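You operate a simulated robot arm through the tools that you are given. There is no shell and no other tool. Be economical: measure what you need, move in short steps, check, and stop when the job is done.

You run a simulated two-armed robot. Do the job below in one go: nothing can be reset, and whatever is moved stays where it is left.

TASK
Put the gold and red cords in the tape drawer and slide the green tray up to the cord reels.
Fine: shut the drawer; push the tray, don't lift it; the reels stay put.
Where things are to end (x, y in the base frame): gold cord within 0.06 m of [0.56, 0.19]; red cord within 0.06 m of [0.49, 0.24]; green tray within 0.02 m of [0.35, 0.41].

The check looks at the end state, three seconds after you hand in, the way a careful person would. Anything else that was tipped, shoved, dropped, spilled or broken makes it a failure.

THE ROBOT
Two 7-joint arms with two-finger parallel grippers on one trunk, on a base that drives. Base frame: it is fixed to the floor where the robot stands at the start and does not move with it; the origin is under the middle of the robot, x ahead of it, y to its left, z up. Readings come in m, degrees, newtons and seconds.
The left shoulder is at the start at [0.02, 0.138, 1.15], the right one opposite. With the tool pointing down near the work surface each hand reaches from about 0.16 to 0.5 m from the robot's upright axis, wherever it stands, measured 20 degrees to its own side. Places, roughly: inside of the tape drawer [0.6, 0.2, 0.7]; tape drawer [0.6, 0.2, 0.8]. Payload 1.57 kg a hand.
The TCP of each hand is the grasp point between the finger pads, 0.03 m short of the fingertips. In the tool frame z runs along the fingers and y along their closing line. Largest opening 0.08 m; finger width 0.017, thickness 0.012; the body of the gripper, 0.04 by 0.082 m, starts 0.08 m behind the TCP.
Orientation is told as [roll, pitch, yaw] about the base's x, y, z axes, in that order, counted from this pose: with the fingers straight down and closing along the base's y, the tool's x points along the base's -x, its y along +y and its z along -z.

THE INTERFACE
- The arms move only by the tool send_rows. It takes "left_targets", "right_targets" or both (then of equal length, played together; a hand with none holds still); each is a list of rows, each a list of 3 entries, a list of its own where there are three numbers: the turn, a rotation vector about the tool's x, y, z in degrees, then the shift along the tool's x, y, z in m, then the opening, from 0 (shut) to 1 (fully open). In form: [[[ax, ay, az], [dx, dy, dz], fingers], ...]. A call has 1 to 8 rows; each row is the pose to reach, as a shift and turn from the pose commanded when the call began, along the tool's axes at that moment. Rows are played at 5 a second. More than 0.05 m and 8.6 degrees between two rows, or a gripper value outside its range, and nothing of the call is played. Where a pose cannot be reached the arm comes as near as it can. A force on the tool above 40 N (or 10 N above the force at the start of the call, whichever is more), or a blocked arm, ends the call early, and 0.2 s more pass. Each finger travels about 0.045 m/s and halts on what it meets, pressing with about 43 N; the grip force reading is that of the motor and also rises with nothing between the fingers. The clock runs only during rows and for 0.2 s after the last one: add rows that repeat a pose to give the fingers time. The reply holds the time, the measured pose of the TCP, the force on the tool along the base axes, the opening and the grip force, in the units named above and with some noise, with the torque about the TCP (base axes, N m) and any sound that the robot's microphone picked up.
- Cameras (640 x 400 px; columns grow to the right, rows downward): "scene" is now at [0.1877, 0.0216, 1.0441]; the picture's right is [0.24, -0.97, 0.00], its down [-0.45, -0.11, -0.89] and it looks along [0.86, 0.21, -0.46] (base axes); focal length 214 px, centre (320, 200). "left" rides on the left gripper at [0.072, 0.007, -0.122] in its tool frame; the picture's right is [-0.09, 1.00, 0.00], its down [-0.84, -0.08, -0.54] and it looks along [-0.54, -0.05, 0.84] (tool axes); focal length 238 px, centre (320, 200). "right" rides on the right gripper at [0.072, -0.007, -0.122] in its tool frame; the picture's right is [0.09, 1.00, 0.00], its down [-0.84, 0.08, -0.54] and it looks along [-0.54, 0.05, 0.84] (tool axes); focal length 238 px, centre (320, 200). There is no depth. A picture from a camera that has moved, and an enlarged one, comes with that camera's place and axes in the base frame and with its lens.
- camera(camera): a new picture of that camera. No time passes.
- raise_lower(by): slides the trunk up (or, below 0, down) by that many m; the arms and the scene camera ride with it, the base frame stays. It gives what a move gives, with no picture.
- base_move(legs): drives the robot by 1 to 6 legs, each [ahead, left, turn to the left] in m, m and degrees, along the robot's own axes; the way and the turn of a leg run together, so that a leg with both is an arc; at most 1.5 m and 180 degrees a leg. The arms and the cameras ride along, it lands a little off, and it stops where it bumps. It gives what a move gives.
- aim_head(pan, tilt): turns the head with the scene camera to pan (to the left, within 60 degrees either way) and tilt (down, from -29 to 69), counted from straight ahead of the robot. It gives what a move gives.
- inspect(camera, box): a new picture of the part [left, top, right, bottom] of that camera's present view, enlarged. No time passes.
- job_done(): hands the job in; it is judged then, once.

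Go step by step. Nothing tells you exact positions but the pictures and the camera data: compare them with the known pose of the tool, close in by small moves and look again before you grip or let go. The budget is 120 turns and 92 pictures, counting those below and the enlarged ones. Unless the task says otherwise, let go and move clear before handing in, and close with one line.

The tools are called after "Request:" as a command line: name --argument value ..., lists and objects as JSON in quotes. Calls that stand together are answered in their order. send_rows: Moves the arms, as the interface text tells. Its arguments: {"type":"object","properties":{"left_targets":{"type":"array","items":{"type":"array"}},"right_targets":{"type":"array","items":{"type":"array"}}},"required":[]} The other tools are called the same way: raise_lower (by) slides the trunk up or down; base_move (legs) drives the base; aim_head (pan, tilt) turns the head that bears the scene camera; camera (camera) takes a picture; inspect (camera, box) takes an enlarged picture of a part of a camera's view; job_done () hands the job in.

At the start:

```text
clock: 0.0
left_eef_pos: [0.3306, 0.217, 1.0139]
left_tcp_rot: [-0.1, 24.0, 0.7]
left_force: [-0.5, -0.1, 0.2]
left_moment: [-0.03, 0.02, 0.0]
left_opening: 0.0799
left_finger_force: 0.0
right_eef_pos: [0.3337, -0.133, 1.0365]
right_tcp_rot: [-0.4, 12.1, -0.2]
right_force: [-1.0, 1.0, 0.0]
right_moment: [0.03, 0.0, 0.0]
right_opening: 0.0798
right_finger_force: 0.1
trunk travel left (down, up): [-0.525, 0.715]
robot x, y, heading: [-0.0006, -0.0016, -0.0]
head pan, tilt: [13.6, 27.4]
```

scene: 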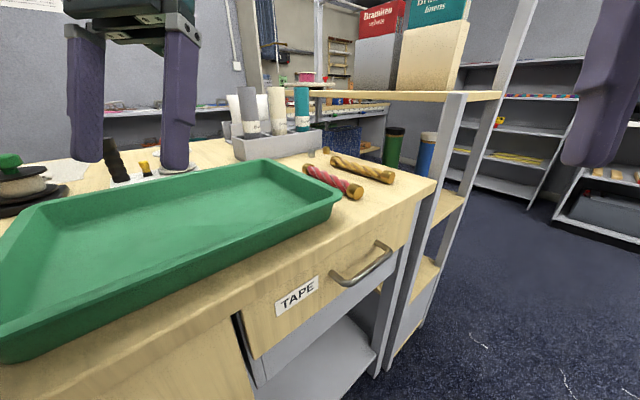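
right: 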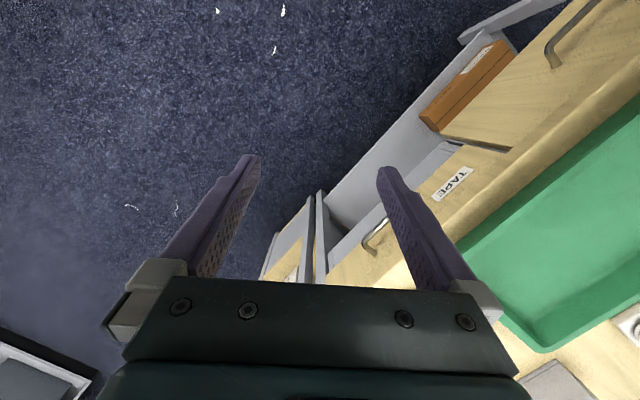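
left: 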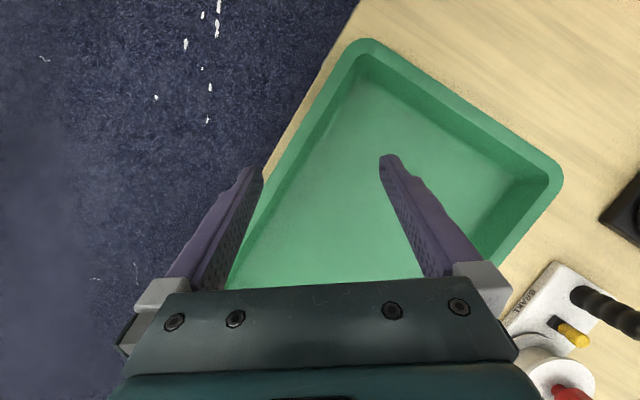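

I see the bench standing at about 45° to the robot, with the cords on its top, the tray near the front edge and the TAPE drawer apparently shut. First I look around more closely.

Request:
inspect --camera "scene" --box '[200, 120, 460, 290]'

Request:
aim_head --pan 45 --tilt 35

Request:
camera --camera "scene"

```text
2.35 times, centred on (330, 205) of scene
camera zoom: at [0.1877, 0.0216, 1.0441], right [0.24, -0.97, 0.0], down [-0.45, -0.11, -0.89], along [0.86, 0.21, -0.46], focal length 505 px, centre (296, 188)
```

zoom: 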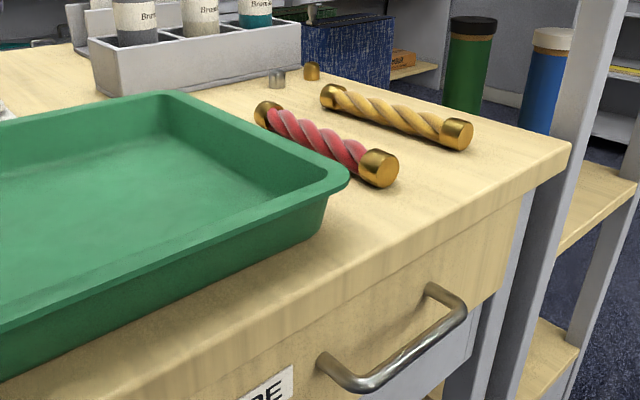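

```text
clock: 1.0
left_eef_pos: [0.3299, 0.2182, 1.0146]
left_tcp_rot: [0.0, 24.2, 0.8]
left_force: [-0.2, 0.4, -0.5]
left_moment: [0.0, 0.01, 0.0]
left_opening: 0.0798
left_finger_force: 0.2
right_eef_pos: [0.3335, -0.1331, 1.0364]
right_tcp_rot: [-0.4, 12.3, -0.3]
right_force: [0.6, 0.8, -0.4]
right_moment: [-0.04, 0.0, -0.01]
right_opening: 0.0801
right_finger_force: 0.1
trunk travel left (down, up): [-0.525, 0.715]
robot x, y, heading: [0.0001, -0.0012, 0.0]
head pan, tilt: [45.0, 35.0]
```

```text
87 pictures are left
camera scene: at [0.1612, 0.0623, 1.0321], right [0.71, -0.71, 0.0], down [-0.41, -0.41, -0.82], along [0.58, 0.58, -0.57], focal length 214 px, centre (320, 200)
```

scene: 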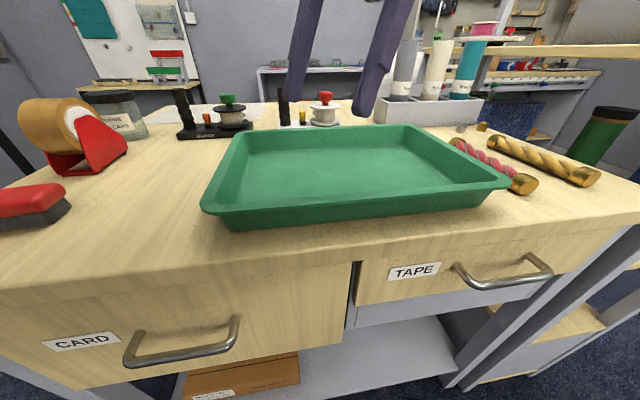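

The bench front runs along the 45° diagonal, its top about 0.88 m high; the cords lie at about (0.62, 0.05) and (0.55, 0.10), and the two reels stand behind and to the left of the tray. I raise the trunk for clearance and turn to face the bench squarely.

Request:
raise_lower --by 0.2

Request:
base_move --legs '[[0, 0, 45]]'

Request:
aim_head --pan 0 --tilt 50

Request:
camera --camera "scene"

```text
clock: 3.1
left_eef_pos: [0.3296, 0.2166, 1.2136]
left_tcp_rot: [-0.1, 24.2, 0.8]
left_force: [0.0, 0.4, 0.0]
left_moment: [0.02, -0.02, 0.0]
left_opening: 0.0799
left_finger_force: 0.0
right_eef_pos: [0.3339, -0.1332, 1.2365]
right_tcp_rot: [-0.4, 12.3, -0.2]
right_force: [-0.6, -1.2, -0.6]
right_moment: [-0.02, 0.0, 0.01]
right_opening: 0.0801
right_finger_force: 0.1
trunk travel left (down, up): [-0.725, 0.515]
robot x, y, heading: [0.0003, -0.0013, -0.1]
head pan, tilt: [45.0, 35.0]
```

```text
clock: 5.6
left_eef_pos: [0.0773, 0.3875, 1.2136]
left_tcp_rot: [0.0, 24.1, 45.9]
left_force: [-0.6, 0.5, 0.0]
left_moment: [0.02, 0.03, 0.01]
left_opening: 0.0801
left_finger_force: 0.1
right_eef_pos: [0.3309, 0.142, 1.2353]
right_tcp_rot: [-0.4, 12.3, 44.9]
right_force: [-0.2, -0.3, -0.5]
right_moment: [0.0, 0.01, 0.0]
right_opening: 0.08
right_finger_force: 0.0
trunk travel left (down, up): [-0.725, 0.515]
robot x, y, heading: [0.0025, -0.0, 45.4]
head pan, tilt: [45.0, 35.0]
```

```text
clock: 6.7
left_eef_pos: [0.0772, 0.3859, 1.2145]
left_tcp_rot: [0.0, 24.2, 45.9]
left_force: [-0.3, -1.2, 0.1]
left_moment: [0.01, -0.01, -0.01]
left_opening: 0.0798
left_finger_force: 0.0
right_eef_pos: [0.3294, 0.1429, 1.2365]
right_tcp_rot: [-0.4, 12.3, 44.9]
right_force: [-0.1, -0.7, 0.0]
right_moment: [-0.01, -0.01, 0.01]
right_opening: 0.08
right_finger_force: 0.1
trunk travel left (down, up): [-0.725, 0.515]
robot x, y, heading: [0.0037, -0.001, 45.2]
head pan, tilt: [0.0, 50.0]
```

```text
86 pictures are left
camera scene: at [0.1234, 0.1258, 1.2104], right [0.71, -0.7, 0.0], down [-0.54, -0.54, -0.64], along [0.45, 0.46, -0.77], focal length 214 px, centre (320, 200)
```

scene: 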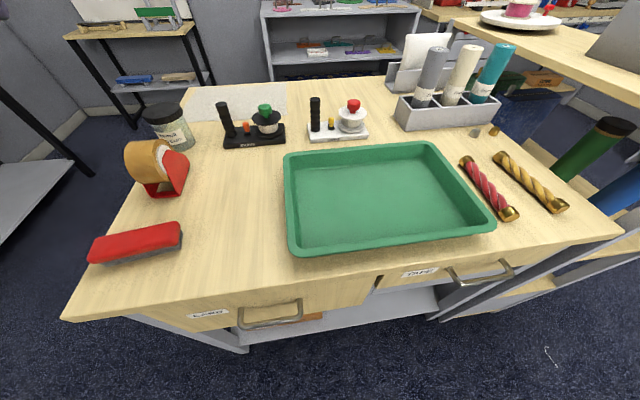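

From here the bench is seen whole: it is turned about 9° from my heading, and the reels look to be the two stands behind the tray. I zoom in for measurements.

Request:
inspect --camera "scene" --box '[200, 80, 520, 280]'

Request:
inspect --camera "scene" --box '[200, 85, 400, 210]'

```text
2.00 times, centred on (360, 180) of scene
camera zoom: at [0.1234, 0.1258, 1.2104], right [0.71, -0.7, 0.0], down [-0.54, -0.54, -0.64], along [0.45, 0.46, -0.77], focal length 429 px, centre (240, 240)
```

zoom: 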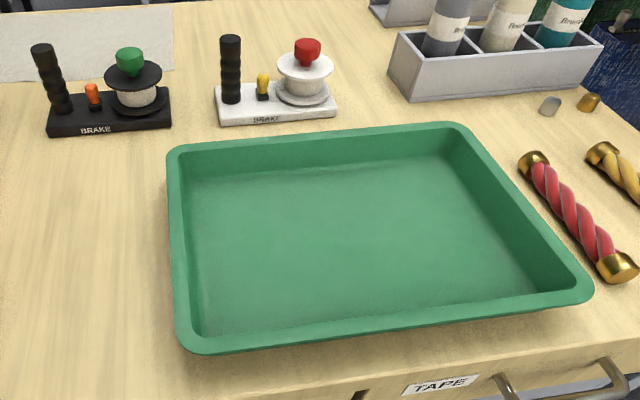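

```text
3.20 times, centred on (300, 148) of scene
camera zoom: at [0.1234, 0.1258, 1.2104], right [0.71, -0.7, 0.0], down [-0.54, -0.54, -0.64], along [0.45, 0.46, -0.77], focal length 686 px, centre (384, 368)
```

zoom: 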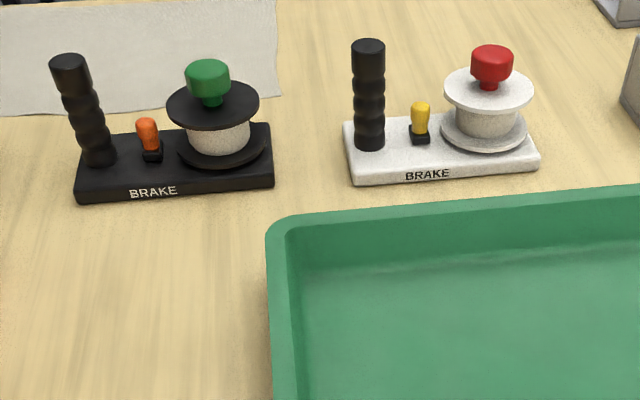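

The tray lies square to the bench, about 0.35 × 0.24 m, centred near (0.40, 0.25) with its rim at z ≈ 0.91. It must go about 0.136 m left along the bench and 0.09 m inward, just short of the reel stands. I square up to the bench and set both tools vertical.

Request:
base_move --legs '[[0, 0, 8.5]]'

Request:
send_rows --left_targets '[[[0, -8, 0], [0, 0, 0], 0.5], [[0, -16, 0], [0, 0, 0], 0], [[0, -24.2, 0], [0, 0, 0], 0], [[0, -24.2, 0], [0, 0, 0], 0]]' --right_targets '[[[0, -4, 0], [0, 0, 0], 0.5], [[0, -8, 0], [0, 0, 0], 0], [[0, -12.3, 0], [0, 0, 0], 0], [[0, -12.3, 0], [0, 0, 0], 0]]'

Request:
camera --camera "scene"

```text
clock: 7.8
left_eef_pos: [0.0201, 0.394, 1.2132]
left_tcp_rot: [0.0, 24.2, 54.3]
left_force: [0.2, -0.5, -0.6]
left_moment: [-0.01, 0.02, -0.04]
left_opening: 0.08
left_finger_force: 0.1
right_eef_pos: [0.3058, 0.1911, 1.2362]
right_tcp_rot: [-0.4, 12.2, 53.2]
right_force: [0.4, 0.2, 0.7]
right_moment: [-0.01, 0.01, -0.01]
right_opening: 0.0799
right_finger_force: 0.0
trunk travel left (down, up): [-0.725, 0.515]
robot x, y, heading: [0.0029, -0.001, 53.7]
head pan, tilt: [0.0, 50.0]
```

```text
clock: 8.8
left_eef_pos: [0.0186, 0.3921, 1.2046]
left_tcp_rot: [0.6, 1.9, 54.6]
left_force: [0.1, -0.1, 0.2]
left_moment: [-0.01, 0.0, -0.02]
left_opening: 0.0
left_finger_force: 2.9
right_eef_pos: [0.3047, 0.1866, 1.2248]
right_tcp_rot: [-1.2, 1.9, 53.2]
right_force: [-0.1, 0.2, -0.2]
right_moment: [-0.01, 0.0, 0.01]
right_opening: 0.0
right_finger_force: 4.1
trunk travel left (down, up): [-0.725, 0.515]
robot x, y, heading: [-0.0006, -0.0009, 53.7]
head pan, tilt: [0.0, 50.0]
```

```text
83 pictures are left
camera scene: at [0.1036, 0.1427, 1.2104], right [0.81, -0.59, 0.0], down [-0.45, -0.62, -0.64], along [0.38, 0.52, -0.77], focal length 214 px, centre (320, 200)
```

scene: 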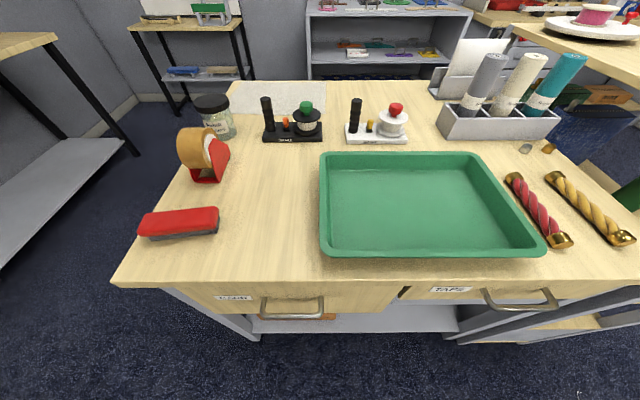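

Everything is now square to the picture, with the tray 0 to 0.35 m along the bench direction. I bring the left hand over the inside of the tray and take the right hand aside, then lower the trunk.

Request:
send_rows --left_targets '[[[0, 0, 0], [-0.016, -0.042, 0], 0], [[0, 0, 0], [-0.033, -0.085, 0], 0], [[0, 0, 0], [-0.049, -0.127, 0], 0], [[0, 0, 0], [-0.066, -0.17, 0], 0], [[0, 0, 0], [-0.082, -0.212, 0], 0], [[0, 0, 0], [-0.099, -0.255, 0], 0], [[0, 0, 0], [-0.115, -0.297, 0], 0], [[0, 0, 0], [-0.115, -0.297, 0], 0]]' --right_targets '[[[0, 0, 0], [0, -0.04, 0], 0], [[0, 0, 0], [0, -0.08, 0], 0], [[0, 0, 0], [0, -0.12, 0], 0], [[0, 0, 0], [0, -0.16, 0], 0], [[0, 0, 0], [0, -0.2, 0], 0], [[0, 0, 0], [0, -0.24, 0], 0], [[0, 0, 0], [0, -0.24, 0], 0], [[0, 0, 0], [0, -0.24, 0], 0]]'

Request:
raise_lower --by -0.2

Request:
camera --camera "scene"

Request:
camera --camera "left"

```text
clock: 10.6
left_eef_pos: [0.2743, 0.3042, 1.2063]
left_tcp_rot: [0.0, 0.0, 54.3]
left_force: [-0.4, -0.2, -0.1]
left_moment: [0.02, -0.02, 0.02]
left_opening: 0.0001
left_finger_force: 21.3
left hand out of reach, approached as far as the arm can: row 6, 7, 8
right_eef_pos: [0.4987, 0.0469, 1.2387]
right_tcp_rot: [-0.3, 0.0, 53.4]
right_force: [0.7, 0.2, 0.3]
right_moment: [0.01, 0.01, 0.06]
right_opening: 0.0003
right_finger_force: 21.0
trunk travel left (down, up): [-0.725, 0.515]
robot x, y, heading: [0.0046, -0.0026, 53.8]
head pan, tilt: [0.0, 50.0]
```

```text
clock: 12.7
left_eef_pos: [0.2727, 0.3039, 1.0071]
left_tcp_rot: [-0.1, 0.1, 54.3]
left_force: [-0.4, 0.1, 0.6]
left_moment: [-0.02, -0.02, 0.01]
left_opening: 0.0003
left_finger_force: 21.5
right_eef_pos: [0.4991, 0.0468, 1.038]
right_tcp_rot: [-0.3, -0.1, 53.4]
right_force: [-0.1, 0.0, 0.6]
right_moment: [0.0, 0.0, -0.01]
right_opening: 0.0
right_finger_force: 21.1
trunk travel left (down, up): [-0.525, 0.715]
robot x, y, heading: [-0.0035, 0.0039, 53.7]
head pan, tilt: [0.0, 50.0]
```

```text
82 pictures are left
camera scene: at [0.1037, 0.1427, 1.0104], right [0.81, -0.59, 0.0], down [-0.45, -0.62, -0.64], along [0.38, 0.52, -0.77], focal length 214 px, centre (320, 200)
```

scene: 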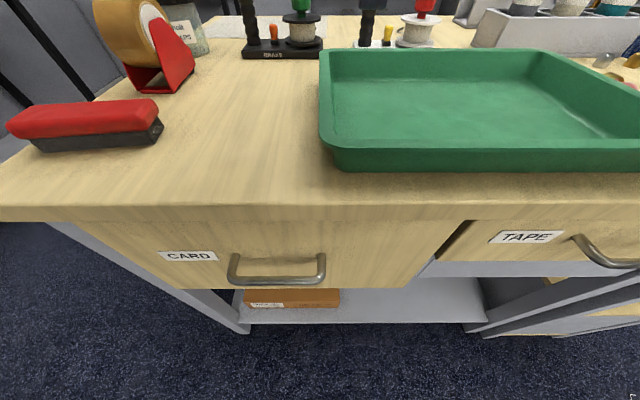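

```text
81 pictures are left
camera left: at [0.2252, 0.2494, 1.1275], right [-0.76, 0.66, 0.0], down [0.55, 0.63, 0.54], along [0.35, 0.41, -0.84], focal length 238 px, centre (320, 200)
```

left: 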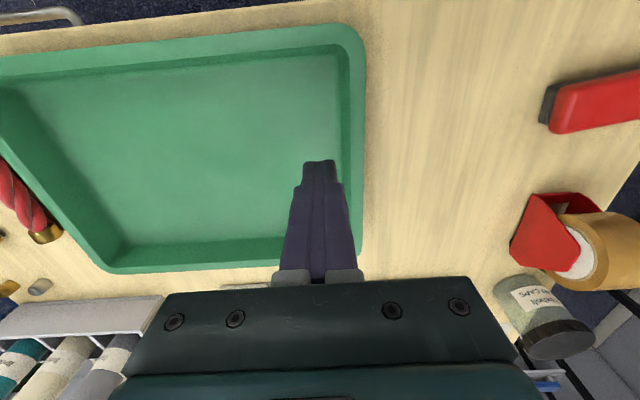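

The left hand is over the tray's left end at z ≈ 1.01. I move it a little inward and down and check where it goes.

Request:
send_rows --left_targets '[[[0, 0, 0], [-0.01, -0.01, 0.02], 0], [[0, 0, 0], [-0.02, -0.02, 0.04], 0], [[0, 0, 0], [-0.02, -0.02, 0.04], 0]]'

```text
clock: 13.5
left_eef_pos: [0.2782, 0.3088, 0.9693]
left_tcp_rot: [0.0, 0.0, 54.3]
left_force: [-0.3, -0.7, -0.3]
left_moment: [0.01, 0.02, -0.02]
left_opening: 0.0
left_finger_force: 21.6
left hand out of reach, approached as far as the arm can: row 1, 2, 3
right_eef_pos: [0.4988, 0.0473, 1.0383]
right_tcp_rot: [-0.3, 0.0, 53.4]
right_force: [-0.1, -0.5, 0.2]
right_moment: [0.01, -0.01, 0.02]
right_opening: 0.0001
right_finger_force: 21.2
trunk travel left (down, up): [-0.525, 0.715]
robot x, y, heading: [0.0002, -0.003, 54.1]
head pan, tilt: [0.0, 50.0]
```

The left hand is at its reach limit here, so I drive 5 cm nearer to the bench.

Request:
base_move --legs '[[0.06, 0, 0]]'

Request:
camera --camera "left"

```text
clock: 14.5
left_eef_pos: [0.3129, 0.3546, 0.9696]
left_tcp_rot: [0.1, 0.0, 54.3]
left_force: [-0.3, -0.2, 0.8]
left_moment: [-0.03, -0.02, 0.01]
left_opening: 0.0
left_finger_force: 20.2
right_eef_pos: [0.5336, 0.096, 1.0373]
right_tcp_rot: [-0.2, 0.0, 53.5]
right_force: [0.4, 0.4, -0.6]
right_moment: [0.01, 0.0, -0.02]
right_opening: 0.0
right_finger_force: 21.1
trunk travel left (down, up): [-0.525, 0.715]
robot x, y, heading: [0.0377, 0.051, 53.5]
head pan, tilt: [0.0, 50.0]
```

```text
80 pictures are left
camera left: at [0.2652, 0.3014, 1.0899], right [-0.76, 0.66, 0.0], down [0.55, 0.63, 0.54], along [0.36, 0.41, -0.84], focal length 238 px, centre (320, 200)
```

left: 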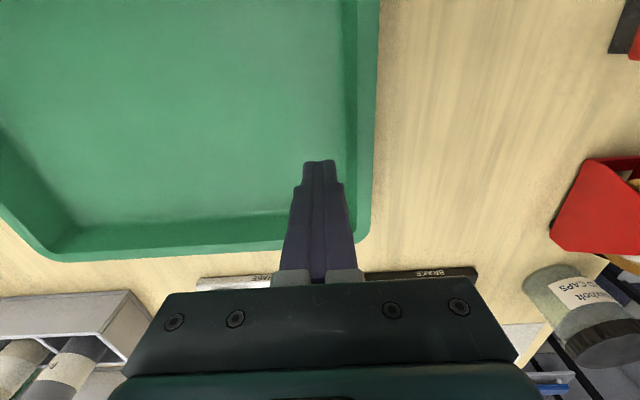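

The hand is at the far side of the tray's middle. I bring it back level with the tray's centre and down inside, tips just above the tray floor.

Request:
send_rows --left_targets '[[[0, 0, 0], [0.015, -0.015, 0.01], 0], [[0, 0, 0], [0.0285, -0.015, 0.025], 0], [[0, 0, 0], [0.0285, -0.015, 0.045], 0], [[0, 0, 0], [0.0285, -0.015, 0.045], 0]]'

Request:
camera --camera "left"

Request:
camera --camera "scene"

```text
clock: 15.5
left_eef_pos: [0.3085, 0.3242, 0.9234]
left_tcp_rot: [0.0, -0.1, 54.5]
left_force: [0.8, -0.6, -0.2]
left_moment: [-0.01, -0.02, 0.01]
left_opening: 0.0002
left_finger_force: 21.5
right_eef_pos: [0.5334, 0.095, 1.0366]
right_tcp_rot: [-0.3, 0.0, 53.4]
right_force: [-0.1, 0.7, -0.5]
right_moment: [-0.01, -0.02, -0.02]
right_opening: 0.0
right_finger_force: 21.3
trunk travel left (down, up): [-0.525, 0.715]
robot x, y, heading: [0.0386, 0.047, 53.8]
head pan, tilt: [0.0, 50.0]
```

```text
79 pictures are left
camera left: at [0.2607, 0.2693, 1.0438], right [-0.76, 0.66, 0.0], down [0.55, 0.64, 0.54], along [0.35, 0.41, -0.84], focal length 238 px, centre (320, 200)
```

left: 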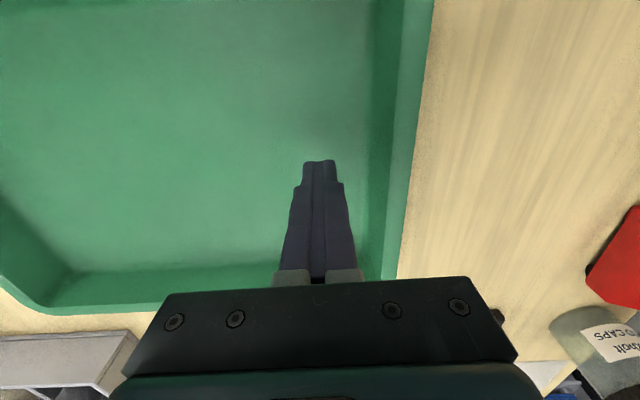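

```text
78 pictures are left
camera scene: at [0.1388, 0.1906, 1.0104], right [0.81, -0.59, 0.0], down [-0.45, -0.62, -0.64], along [0.38, 0.52, -0.77], focal length 214 px, centre (320, 200)
```

scene: 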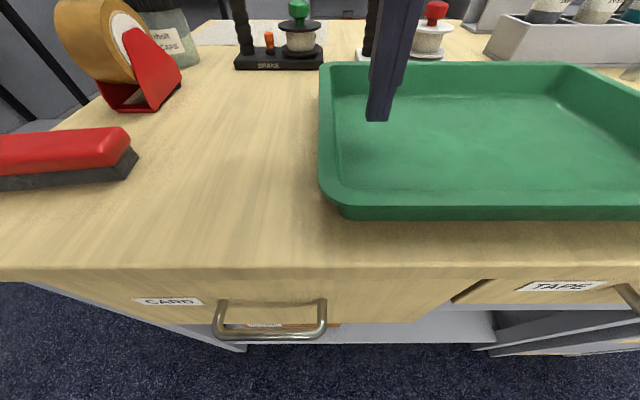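

The fingers are inside the tray at its mid-depth. I push leftward against the left wall.

Request:
send_rows --left_targets '[[[0, 0, 0], [0, 0.02, 0], 0], [[0, 0, 0], [0, 0.035, 0], 0], [[0, 0, 0], [0, 0.05, 0], 0], [[0, 0, 0], [0, 0.065, 0], 0], [[0, 0, 0], [0, 0.08, 0], 0], [[0, 0, 0], [0, 0.095, 0], 0], [[0, 0, 0], [0, 0.11, 0], 0], [[0, 0, 0], [0, 0.11, 0], 0]]'

Request:
camera --camera "scene"

```text
clock: 17.3
left_eef_pos: [0.22, 0.387, 0.9234]
left_tcp_rot: [-0.1, 0.0, 54.3]
left_force: [0.7, 0.2, 1.7]
left_moment: [-0.01, -0.02, -0.01]
left_opening: 0.0
left_finger_force: 21.4
right_eef_pos: [0.5342, 0.095, 1.037]
right_tcp_rot: [-0.3, 0.0, 53.5]
right_force: [0.3, -0.3, 0.1]
right_moment: [0.02, 0.02, -0.03]
right_opening: 0.0
right_finger_force: 21.2
trunk travel left (down, up): [-0.525, 0.715]
robot x, y, heading: [0.0347, 0.0475, 53.9]
head pan, tilt: [0.0, 50.0]
```

```text
77 pictures are left
camera scene: at [0.1389, 0.1906, 1.0104], right [0.81, -0.59, 0.0], down [-0.45, -0.62, -0.64], along [0.38, 0.52, -0.77], focal length 214 px, centre (320, 200)
```

scene: 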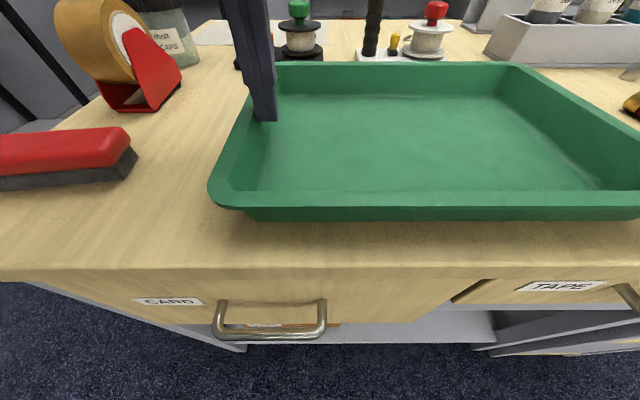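

The tray has slid about 6.5 cm left, square to the bench. I push the remaining 7 cm.

Request:
send_rows --left_targets '[[[0, 0, 0], [0, 0.012, 0], 0], [[0, 0, 0], [0, 0.024, 0], 0], [[0, 0, 0], [0, 0.036, 0], 0], [[0, 0, 0], [0, 0.048, 0], 0], [[0, 0, 0], [0, 0.06, 0], 0], [[0, 0, 0], [0, 0.07, 0], 0], [[0, 0, 0], [0, 0.07, 0], 0]]'

Request:
camera --camera "scene"

```text
clock: 18.9
left_eef_pos: [0.1621, 0.4293, 0.9242]
left_tcp_rot: [0.0, 0.1, 54.3]
left_force: [1.3, 0.6, 1.4]
left_moment: [0.0, -0.02, -0.01]
left_opening: 0.0
left_finger_force: 22.0
right_eef_pos: [0.5343, 0.0953, 1.0376]
right_tcp_rot: [-0.4, 0.0, 53.4]
right_force: [1.1, -0.3, 0.3]
right_moment: [0.0, 0.0, 0.0]
right_opening: 0.0
right_finger_force: 21.4
trunk travel left (down, up): [-0.525, 0.715]
robot x, y, heading: [0.0342, 0.0515, 53.7]
head pan, tilt: [0.0, 50.0]
```

```text
76 pictures are left
camera scene: at [0.139, 0.1906, 1.0104], right [0.81, -0.59, 0.0], down [-0.45, -0.62, -0.64], along [0.38, 0.52, -0.77], focal length 214 px, centre (320, 200)
```

scene: 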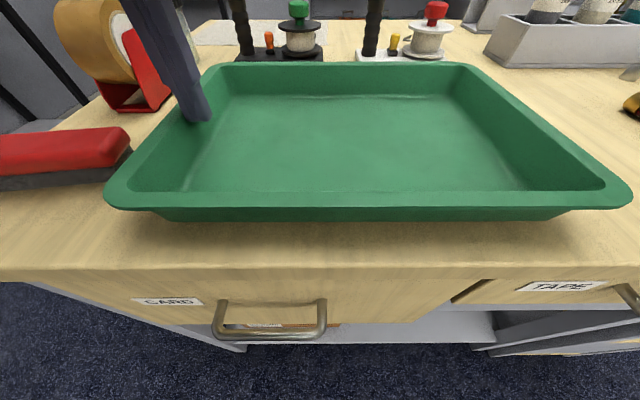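

The tray's centre now sits at about the right place along the bench. I lift the left hand out and bring both hands in front of the tray's front wall.

Request:
send_rows --left_targets '[[[0, 0, 0], [0, -0.015, -0.04], 0], [[0, 0, 0], [0, -0.015, -0.085], 0], [[0, 0, 0], [0.043, -0.03, -0.09], 0], [[0, 0, 0], [0.086, -0.045, -0.09], 0], [[0, 0, 0], [0.13, -0.06, -0.09], 0], [[0, 0, 0], [0.172, -0.073, -0.09], 0], [[0, 0, 0], [0.172, -0.073, -0.09], 0], [[0, 0, 0], [0.172, -0.073, -0.09], 0]]' --right_targets '[[[0, 0, 0], [0, 0, 0], 0], [[0, 0, 0], [0.021, 0.044, 0], 0], [[0, 0, 0], [0.041, 0.088, 0], 0], [[0, 0, 0], [0.062, 0.132, 0], 0], [[0, 0, 0], [0.082, 0.176, 0], 0], [[0, 0, 0], [0.103, 0.22, 0], 0], [[0, 0, 0], [0.123, 0.264, 0], 0], [[0, 0, 0], [0.123, 0.264, 0], 0]]'

Request:
camera --camera "scene"

```text
clock: 19.8
left_eef_pos: [0.1621, 0.3746, 1.0147]
left_tcp_rot: [-0.1, 0.0, 54.2]
left_force: [0.4, 0.4, -1.1]
left_moment: [0.02, -0.01, 0.01]
left_opening: 0.0
left_finger_force: 21.3
right_eef_pos: [0.4734, 0.1069, 1.0304]
right_tcp_rot: [4.1, 5.5, 38.8]
right_force: [0.5, 0.2, -0.1]
right_moment: [0.01, -0.01, 0.02]
right_opening: 0.0002
right_finger_force: 21.1
trunk travel left (down, up): [-0.525, 0.715]
robot x, y, heading: [0.0311, 0.0473, 53.5]
head pan, tilt: [0.0, 50.0]
stopped in row 4 (right hand): the arm was blocked; the commanded pose is now the measured one
```

```text
75 pictures are left
camera scene: at [0.1388, 0.1908, 1.0104], right [0.81, -0.59, 0.0], down [-0.45, -0.62, -0.64], along [0.38, 0.52, -0.77], focal length 214 px, centre (320, 200)
```

scene: 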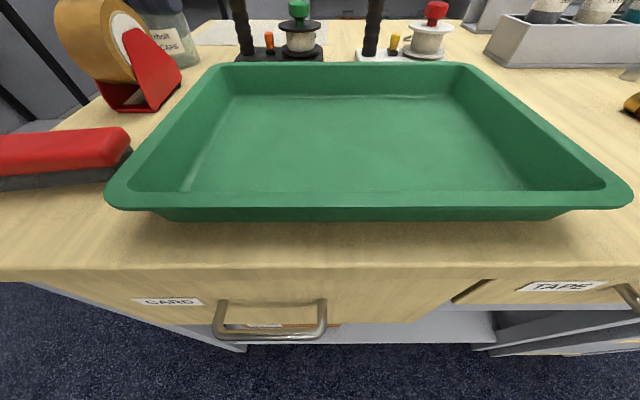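

The right arm was blocked on its way in. I look to the right to see whether something is in its way.

Request:
aim_head --pan -50 --tilt 25

Request:
camera --camera "scene"

Request:
camera --camera "right"

```text
clock: 20.9
left_eef_pos: [0.1613, 0.3747, 1.0131]
left_tcp_rot: [0.0, 0.1, 54.4]
left_force: [0.9, 0.5, -0.1]
left_moment: [-0.01, 0.01, 0.02]
left_opening: 0.0001
left_finger_force: 20.9
right_eef_pos: [0.4729, 0.1064, 1.0302]
right_tcp_rot: [4.1, 5.6, 38.9]
right_force: [0.3, 0.2, 0.3]
right_moment: [0.01, 0.0, 0.03]
right_opening: 0.0001
right_finger_force: 21.1
trunk travel left (down, up): [-0.525, 0.715]
robot x, y, heading: [0.0375, 0.0459, 53.7]
head pan, tilt: [-50.0, 25.0]
```

```text
74 pictures are left
camera scene: at [0.1852, 0.1346, 1.0478], right [0.07, -1.0, 0.0], down [-0.42, -0.03, -0.91], along [0.9, 0.06, -0.42], focal length 214 px, centre (320, 200)
```

scene: 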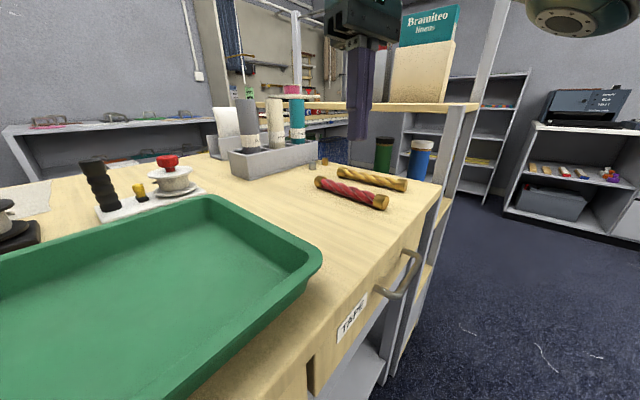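

```text
73 pictures are left
camera right: at [0.4347, 0.0552, 1.1571], right [-0.69, 0.72, 0.08], down [0.66, 0.59, 0.46], along [0.29, 0.37, -0.88], focal length 238 px, centre (320, 200)
```

right: 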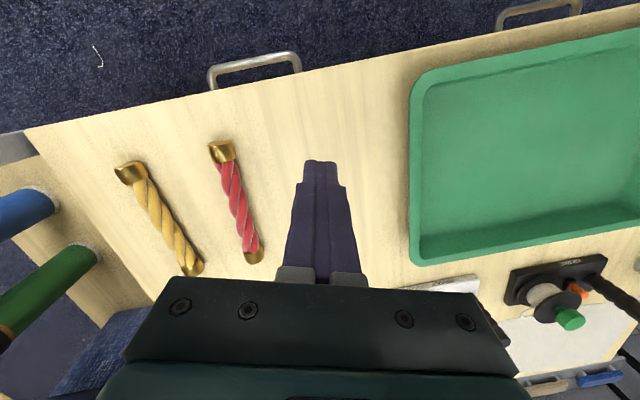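

Nothing outside touches the right arm; it seems a joint limit. I use only the left hand with spread fingers for the inward push, and straighten the right hand meanwhile.

Request:
send_rows --left_targets '[[[0, 0, 0], [0.03, -0.03, 0], 0.3], [[0, 0, 0], [0.06, -0.06, 0], 0.7], [[0, 0, 0], [0.09, -0.09, 0], 1], [[0, 0, 0], [0.128, -0.122, 0], 1], [[0, 0, 0], [0.128, -0.122, 0], 1], [[0, 0, 0], [0.128, -0.122, 0], 1]]' --right_targets '[[[0, 0, -5], [0, -0.02, 0], 0], [[0, 0, -10], [0, -0.04, 0], 0], [[0, 0, -15], [0, -0.06, 0], 0], [[0, 0, -15], [0, -0.06, 0], 0], [[0, 0, -15], [0, -0.06, 0], 0], [[0, 0, -15], [0, -0.06, 0], 0]]'

Request:
aim_head --pan 0 --tilt 50

Request:
camera --camera "scene"

```text
clock: 21.9
left_eef_pos: [0.1857, 0.2177, 1.0166]
left_tcp_rot: [0.0, 0.0, 55.0]
left_force: [0.6, 0.1, 1.2]
left_moment: [-0.08, 0.15, 0.04]
left_opening: 0.0802
left_finger_force: 0.1
right_eef_pos: [0.5099, 0.061, 1.0272]
right_tcp_rot: [5.3, 4.1, 53.9]
right_force: [0.2, 0.8, 0.3]
right_moment: [-0.02, 0.03, 0.03]
right_opening: 0.0002
right_finger_force: 21.0
trunk travel left (down, up): [-0.525, 0.715]
robot x, y, heading: [0.0327, 0.0488, 53.6]
head pan, tilt: [-50.0, 25.0]
stopped in row 4 (left hand): the force on the tool passed its limit at 118 N (the readings are from after the stop); the commanded pose is now the measured one
```

```text
clock: 23.1
left_eef_pos: [0.1876, 0.2169, 1.0172]
left_tcp_rot: [-0.2, -0.1, 54.8]
left_force: [2.6, -0.2, 3.3]
left_moment: [-0.4, 0.66, 0.22]
left_opening: 0.08
left_finger_force: 0.1
right_eef_pos: [0.5103, 0.0583, 1.0269]
right_tcp_rot: [5.3, 4.1, 53.9]
right_force: [0.4, -0.4, -0.8]
right_moment: [-0.01, -0.02, 0.03]
right_opening: 0.0
right_finger_force: 20.6
trunk travel left (down, up): [-0.525, 0.715]
robot x, y, heading: [0.0362, 0.046, 53.9]
head pan, tilt: [0.0, 50.0]
```

```text
72 pictures are left
camera scene: at [0.139, 0.1905, 1.0104], right [0.81, -0.59, 0.0], down [-0.45, -0.62, -0.64], along [0.38, 0.52, -0.77], focal length 214 px, centre (320, 200)
```

scene: 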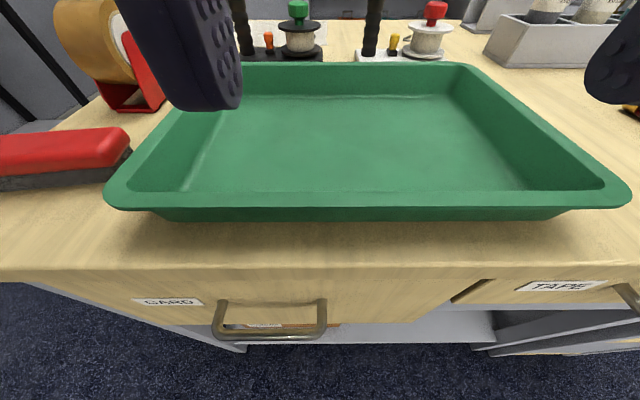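

The left gripper bumped into my own head, which stands close in front of the trunk. I ease the hand off, back the base away, and keep hands at least 0.27 m ahead of the axis from now on.

Request:
send_rows --left_targets '[[[0, 0, 0], [-0.03, 0, 0], 1], [[0, 0, 0], [-0.05, -0.02, 0], 1], [[0, 0, 0], [-0.05, -0.02, 0], 1]]'

Request:
base_move --legs '[[-0.1, 0, 0]]'

Request:
camera --camera "scene"

```text
clock: 23.9
left_eef_pos: [0.2319, 0.2456, 1.0174]
left_tcp_rot: [-0.1, -0.1, 54.8]
left_force: [-0.1, 0.1, -0.7]
left_moment: [-0.01, 0.0, -0.01]
left_opening: 0.0801
left_finger_force: 0.0
right_eef_pos: [0.5111, 0.0586, 1.0279]
right_tcp_rot: [5.2, 4.3, 54.0]
right_force: [-0.2, -1.1, 0.3]
right_moment: [-0.02, -0.01, 0.0]
right_opening: 0.0001
right_finger_force: 21.7
trunk travel left (down, up): [-0.525, 0.715]
robot x, y, heading: [0.0386, 0.0467, 54.0]
head pan, tilt: [0.0, 50.0]
```

```text
clock: 25.1
left_eef_pos: [0.1717, 0.1659, 1.017]
left_tcp_rot: [-0.1, -0.1, 55.0]
left_force: [0.0, 0.1, -0.5]
left_moment: [-0.02, 0.0, 0.0]
left_opening: 0.0802
left_finger_force: 0.1
right_eef_pos: [0.4527, -0.0217, 1.0274]
right_tcp_rot: [5.3, 4.3, 54.1]
right_force: [0.9, -0.5, 0.9]
right_moment: [0.01, 0.01, 0.02]
right_opening: 0.0
right_finger_force: 20.5
trunk travel left (down, up): [-0.525, 0.715]
robot x, y, heading: [-0.025, -0.0335, 53.8]
head pan, tilt: [0.0, 50.0]
```

```text
71 pictures are left
camera scene: at [0.0797, 0.1102, 1.0103], right [0.81, -0.59, 0.0], down [-0.45, -0.62, -0.64], along [0.38, 0.52, -0.77], focal length 214 px, centre (320, 200)
```

scene: 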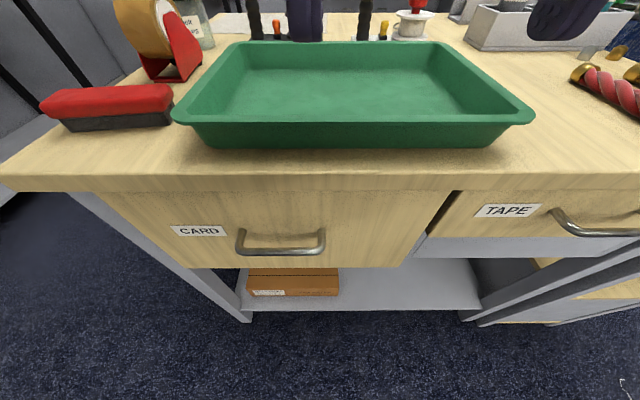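

The robot is 4 cm behind its starting line and the hand is clear ahead of the tray's front. I lower the left hand with spread fingers in front of the tray and then roll 3.5 cm forward.

Request:
send_rows --left_targets '[[[0, 0, 1.3], [0, 0.008, 0.03], 1], [[0, 0, 1.3], [0, 0.008, 0.06], 1], [[0, 0, 1.3], [0, 0.008, 0.094], 1], [[0, 0, 1.3], [0, 0.008, 0.094], 1]]'

Request:
base_move --legs '[[0.035, 0, 0]]'

Request:
camera --camera "scene"

```text
clock: 26.1
left_eef_pos: [0.167, 0.1702, 0.925]
left_tcp_rot: [0.0, -0.1, 53.7]
left_force: [0.2, 1.0, 2.3]
left_moment: [-0.23, 0.19, 0.04]
left_opening: 0.0799
left_finger_force: 0.0
right_eef_pos: [0.4517, -0.02, 1.0273]
right_tcp_rot: [5.4, 4.1, 54.0]
right_force: [-1.1, 0.5, -0.3]
right_moment: [-0.01, -0.02, 0.01]
right_opening: 0.0001
right_finger_force: 21.8
trunk travel left (down, up): [-0.525, 0.715]
robot x, y, heading: [-0.024, -0.0296, 53.8]
head pan, tilt: [0.0, 50.0]
```

```text
clock: 26.9
left_eef_pos: [0.1885, 0.1993, 0.9242]
left_tcp_rot: [0.0, 0.0, 53.7]
left_force: [2.1, 2.0, 1.4]
left_moment: [-0.26, 0.26, 0.08]
left_opening: 0.0804
left_finger_force: 0.1
right_eef_pos: [0.4711, 0.0074, 1.0276]
right_tcp_rot: [5.3, 4.1, 53.9]
right_force: [0.3, 1.4, -0.4]
right_moment: [0.04, -0.01, 0.0]
right_opening: 0.0
right_finger_force: 21.1
trunk travel left (down, up): [-0.525, 0.715]
robot x, y, heading: [-0.0028, -0.0058, 53.6]
head pan, tilt: [0.0, 50.0]
```

```text
70 pictures are left
camera scene: at [0.1006, 0.1384, 1.0103], right [0.81, -0.59, 0.0], down [-0.45, -0.62, -0.64], along [0.38, 0.52, -0.77], focal length 214 px, centre (320, 200)
```

scene: 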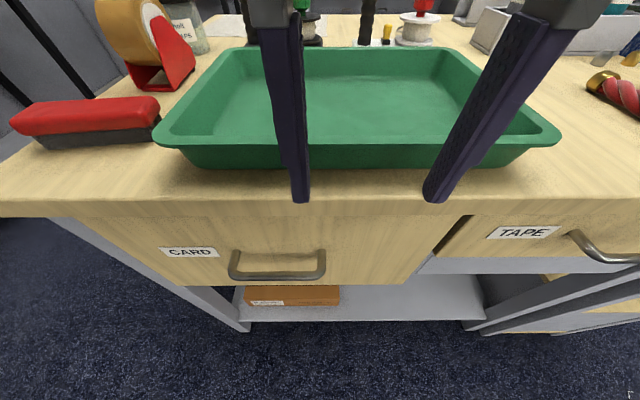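

The spread fingers stand before the tray's front wall, tips just above the bench top. I push inward and check partway.

Request:
send_rows --left_targets '[[[0, 0, 0], [-0.03, 0, 0], 1], [[0, 0, 0], [-0.045, 0, 0], 1], [[0, 0, 0], [-0.055, 0, 0], 1], [[0, 0, 0], [-0.065, 0, 0], 1], [[0, 0, 0], [-0.075, 0, 0], 1], [[0, 0, 0], [-0.085, 0, 0], 1], [[0, 0, 0], [-0.093, 0, 0], 1], [[0, 0, 0], [-0.093, 0, 0], 1]]'

Request:
camera --camera "scene"

Request:
camera --camera "left"

```text
clock: 28.7
left_eef_pos: [0.2419, 0.2746, 0.925]
left_tcp_rot: [0.0, -0.1, 53.7]
left_force: [-0.4, -0.2, 0.4]
left_moment: [-0.01, 0.02, 0.02]
left_opening: 0.0801
left_finger_force: 0.1
right_eef_pos: [0.472, 0.0072, 1.0291]
right_tcp_rot: [5.2, 4.1, 53.9]
right_force: [0.6, 0.4, 0.8]
right_moment: [0.0, -0.05, 0.02]
right_opening: 0.0
right_finger_force: 21.3
trunk travel left (down, up): [-0.525, 0.715]
robot x, y, heading: [-0.0048, -0.0068, 53.5]
head pan, tilt: [0.0, 50.0]
```

```text
69 pictures are left
camera scene: at [0.1004, 0.1382, 1.0104], right [0.81, -0.59, 0.0], down [-0.45, -0.62, -0.64], along [0.38, 0.52, -0.77], focal length 214 px, centre (320, 200)
```

scene: 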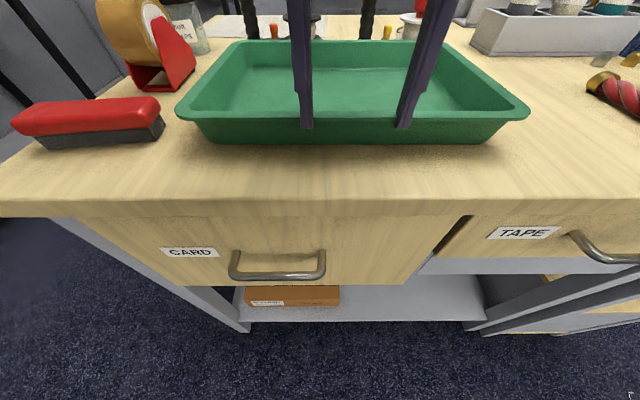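

```text
68 pictures are left
camera left: at [0.1929, 0.2198, 1.0444], right [-0.75, 0.66, 0.0], down [0.56, 0.63, 0.54], along [0.36, 0.41, -0.84], focal length 238 px, centre (320, 200)
```

left: 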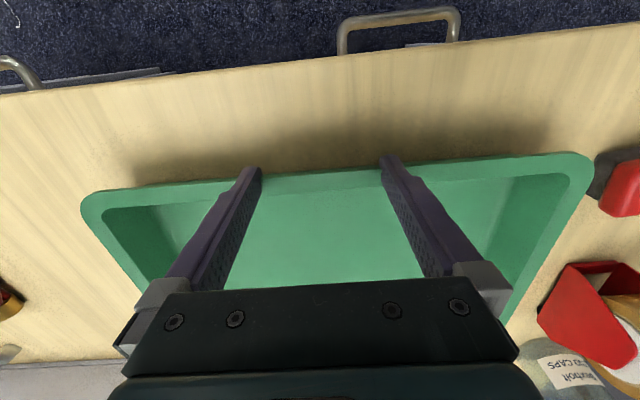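

The tray has moved inward and stays square. I zoom in to measure its rim against the fingers before the last part.

Request:
inspect --camera "scene" --box '[160, 10, 560, 160]'

Request:
raise_lower --by 0.25

Request:
camera --camera "scene"

Request:
inspect --camera "scene" --box '[200, 80, 440, 230]'

```text
1.60 times, centred on (360, 85) of scene
camera zoom: at [0.1004, 0.1382, 1.0104], right [0.81, -0.59, 0.0], down [-0.45, -0.62, -0.64], along [0.38, 0.52, -0.77], focal length 343 px, centre (256, 384)
```

zoom: 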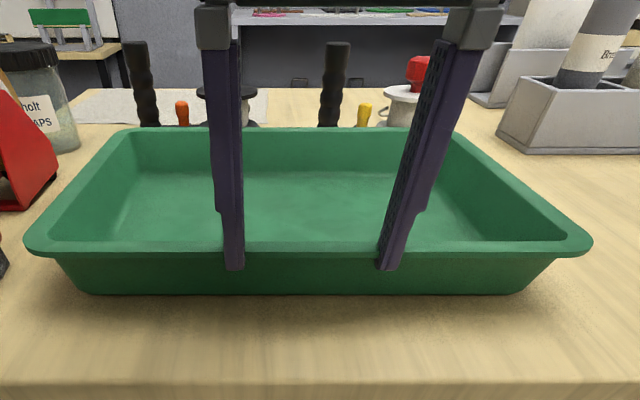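

```text
clock: 31.3
left_eef_pos: [0.2437, 0.2746, 1.1733]
left_tcp_rot: [0.0, -0.1, 53.7]
left_force: [0.6, 1.1, 0.1]
left_moment: [0.0, 0.0, -0.01]
left_opening: 0.0798
left_finger_force: 0.1
right_eef_pos: [0.4723, 0.005, 1.2759]
right_tcp_rot: [5.3, 4.2, 53.9]
right_force: [0.2, 0.5, -0.3]
right_moment: [0.03, 0.01, 0.0]
right_opening: 0.0
right_finger_force: 21.8
trunk travel left (down, up): [-0.775, 0.465]
robot x, y, heading: [-0.0057, -0.0048, 53.7]
head pan, tilt: [0.0, 50.0]
```

```text
66 pictures are left
camera scene: at [0.1004, 0.1383, 1.2603], right [0.81, -0.59, 0.0], down [-0.45, -0.62, -0.64], along [0.38, 0.52, -0.77], focal length 214 px, centre (320, 200)
```

scene: 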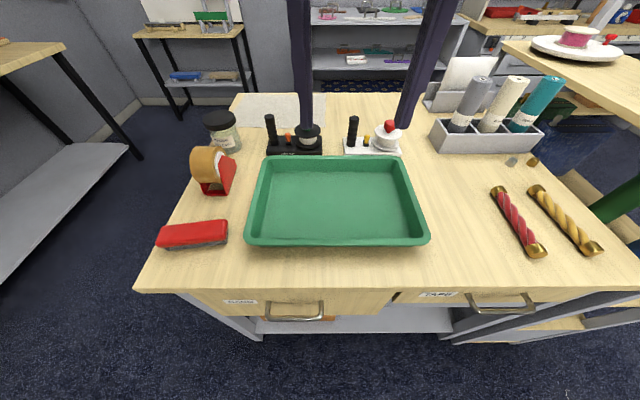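

```text
2.67 times, centred on (320, 155) of scene
camera zoom: at [0.1004, 0.1383, 1.2603], right [0.81, -0.59, 0.0], down [-0.45, -0.62, -0.64], along [0.38, 0.52, -0.77], focal length 572 px, centre (320, 320)
```

zoom: 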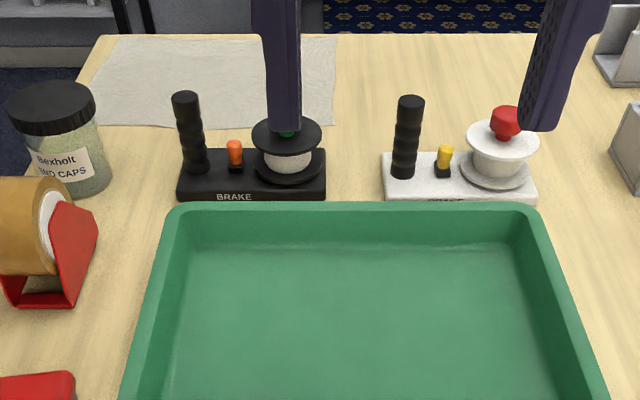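

Two-height sighting puts the rim at z ≈ 0.905, the tray's centre about 4.4 cm short, and the reel stands' fronts 5.5 cm behind the rim. I pull the hand back slightly, lower, roll 2.5 cm forward.

Request:
send_rows --left_targets '[[[0, 0, 0], [0.02, 0, 0], 1], [[0, 0, 0], [0.035, 0, 0], 1], [[0, 0, 0], [0.035, 0, 0], 1]]'

Request:
raise_lower --by -0.25

Request:
base_move --legs '[[0.025, 0, 0]]'

```text
clock: 32.1
left_eef_pos: [0.2212, 0.2446, 1.173]
left_tcp_rot: [-0.1, -0.1, 53.7]
left_force: [-0.5, -0.9, 0.2]
left_moment: [0.01, 0.02, 0.01]
left_opening: 0.0799
left_finger_force: 0.0
right_eef_pos: [0.4717, 0.0063, 1.2773]
right_tcp_rot: [5.3, 4.2, 53.9]
right_force: [-0.6, 0.1, 0.2]
right_moment: [0.02, -0.01, 0.03]
right_opening: 0.0001
right_finger_force: 21.3
trunk travel left (down, up): [-0.775, 0.465]
robot x, y, heading: [-0.0012, -0.0045, 53.8]
head pan, tilt: [0.0, 50.0]
```

```text
clock: 34.7
left_eef_pos: [0.2221, 0.2451, 0.9232]
left_tcp_rot: [0.1, -0.1, 53.7]
left_force: [0.6, -0.3, -0.3]
left_moment: [0.02, -0.01, -0.01]
left_opening: 0.08
left_finger_force: 0.0
right_eef_pos: [0.4728, 0.0065, 1.0263]
right_tcp_rot: [5.4, 4.2, 53.9]
right_force: [-1.1, 0.0, -0.5]
right_moment: [-0.01, 0.0, -0.04]
right_opening: 0.0
right_finger_force: 21.3
trunk travel left (down, up): [-0.525, 0.715]
robot x, y, heading: [-0.0065, -0.0072, 53.5]
head pan, tilt: [0.0, 50.0]
```

```text
clock: 35.5
left_eef_pos: [0.2361, 0.2657, 0.9229]
left_tcp_rot: [0.0, -0.2, 53.6]
left_force: [0.1, 0.8, 0.0]
left_moment: [-0.01, 0.03, 0.0]
left_opening: 0.08
left_finger_force: 0.0
right_eef_pos: [0.4874, 0.027, 1.0272]
right_tcp_rot: [5.3, 4.1, 54.0]
right_force: [-0.2, 0.4, 0.7]
right_moment: [-0.01, 0.03, -0.02]
right_opening: 0.0
right_finger_force: 21.8
trunk travel left (down, up): [-0.525, 0.715]
robot x, y, heading: [0.0082, 0.0151, 53.6]
head pan, tilt: [0.0, 50.0]
```

The hand is back just in front of the tray at n ≈ 0.354 (measured into the bench). I push the remaining 4 cm slowly.

Request:
send_rows --left_targets '[[[0, 0, 0], [-0.008, 0, 0.008], 1], [[0, 0, 0], [-0.018, 0, 0.008], 1], [[0, 0, 0], [-0.026, 0, 0.008], 1], [[0, 0, 0], [-0.034, 0, 0.008], 1], [[0, 0, 0], [-0.042, 0, 0.008], 1], [[0, 0, 0], [-0.051, 0, 0.008], 1], [[0, 0, 0], [-0.051, 0, 0.008], 1]]'

Request:
send_rows --left_targets '[[[0, 0, 0], [0.02, 0, 0], 1], [[0, 0, 0], [0.04, 0, 0], 1], [[0, 0, 0], [0.04, 0, 0], 1]]'

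Request:
raise_lower --by 0.25

Request:
inspect --camera "scene" --box '[200, 80, 440, 230]'

Request:
camera --camera "scene"

```text
clock: 37.1
left_eef_pos: [0.2663, 0.3061, 0.9146]
left_tcp_rot: [0.0, 0.0, 53.7]
left_force: [-0.2, -1.2, 0.7]
left_moment: [-0.05, 0.01, 0.04]
left_opening: 0.0802
left_finger_force: 0.1
right_eef_pos: [0.4863, 0.0259, 1.0276]
right_tcp_rot: [5.4, 4.2, 54.0]
right_force: [0.0, 0.5, -0.4]
right_moment: [-0.04, 0.05, 0.03]
right_opening: 0.0001
right_finger_force: 21.5
trunk travel left (down, up): [-0.525, 0.715]
robot x, y, heading: [0.0117, 0.017, 53.7]
head pan, tilt: [0.0, 50.0]
```

```text
clock: 37.9
left_eef_pos: [0.2419, 0.2741, 0.916]
left_tcp_rot: [0.1, -0.1, 53.6]
left_force: [1.1, -0.6, 0.0]
left_moment: [0.02, -0.01, 0.01]
left_opening: 0.0799
left_finger_force: 0.1
right_eef_pos: [0.4871, 0.0262, 1.0276]
right_tcp_rot: [5.4, 4.1, 53.9]
right_force: [-0.4, 0.1, 0.5]
right_moment: [0.01, 0.02, 0.01]
right_opening: 0.0
right_finger_force: 21.1
trunk travel left (down, up): [-0.525, 0.715]
robot x, y, heading: [0.0127, 0.0174, 53.5]
head pan, tilt: [0.0, 50.0]
```

```text
clock: 40.5
left_eef_pos: [0.2419, 0.2736, 1.1646]
left_tcp_rot: [0.0, -0.2, 53.7]
left_force: [0.0, -0.3, 0.5]
left_moment: [-0.02, -0.02, 0.0]
left_opening: 0.0797
left_finger_force: 0.1
right_eef_pos: [0.4864, 0.0266, 1.2769]
right_tcp_rot: [5.3, 4.2, 53.9]
right_force: [-0.1, 0.0, -0.9]
right_moment: [0.03, -0.01, 0.01]
right_opening: 0.0002
right_finger_force: 20.9
trunk travel left (down, up): [-0.775, 0.465]
robot x, y, heading: [0.0096, 0.0174, 53.7]
head pan, tilt: [0.0, 50.0]
```

```text
2.67 times, centred on (320, 155) of scene
camera zoom: at [0.1152, 0.1584, 1.2603], right [0.81, -0.59, 0.0], down [-0.45, -0.62, -0.64], along [0.38, 0.52, -0.77], focal length 572 px, centre (320, 320)
```

zoom: 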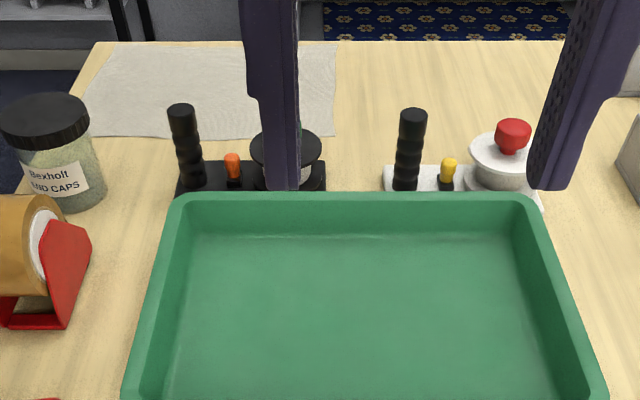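

```text
63 pictures are left
camera scene: at [0.1152, 0.1584, 1.2603], right [0.81, -0.59, 0.0], down [-0.45, -0.62, -0.64], along [0.38, 0.52, -0.77], focal length 214 px, centre (320, 200)
```

scene: 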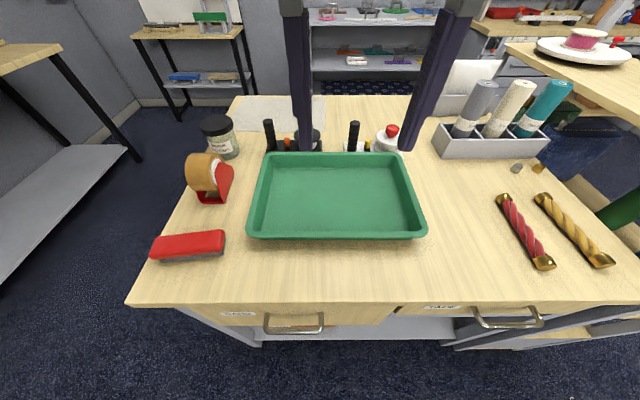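

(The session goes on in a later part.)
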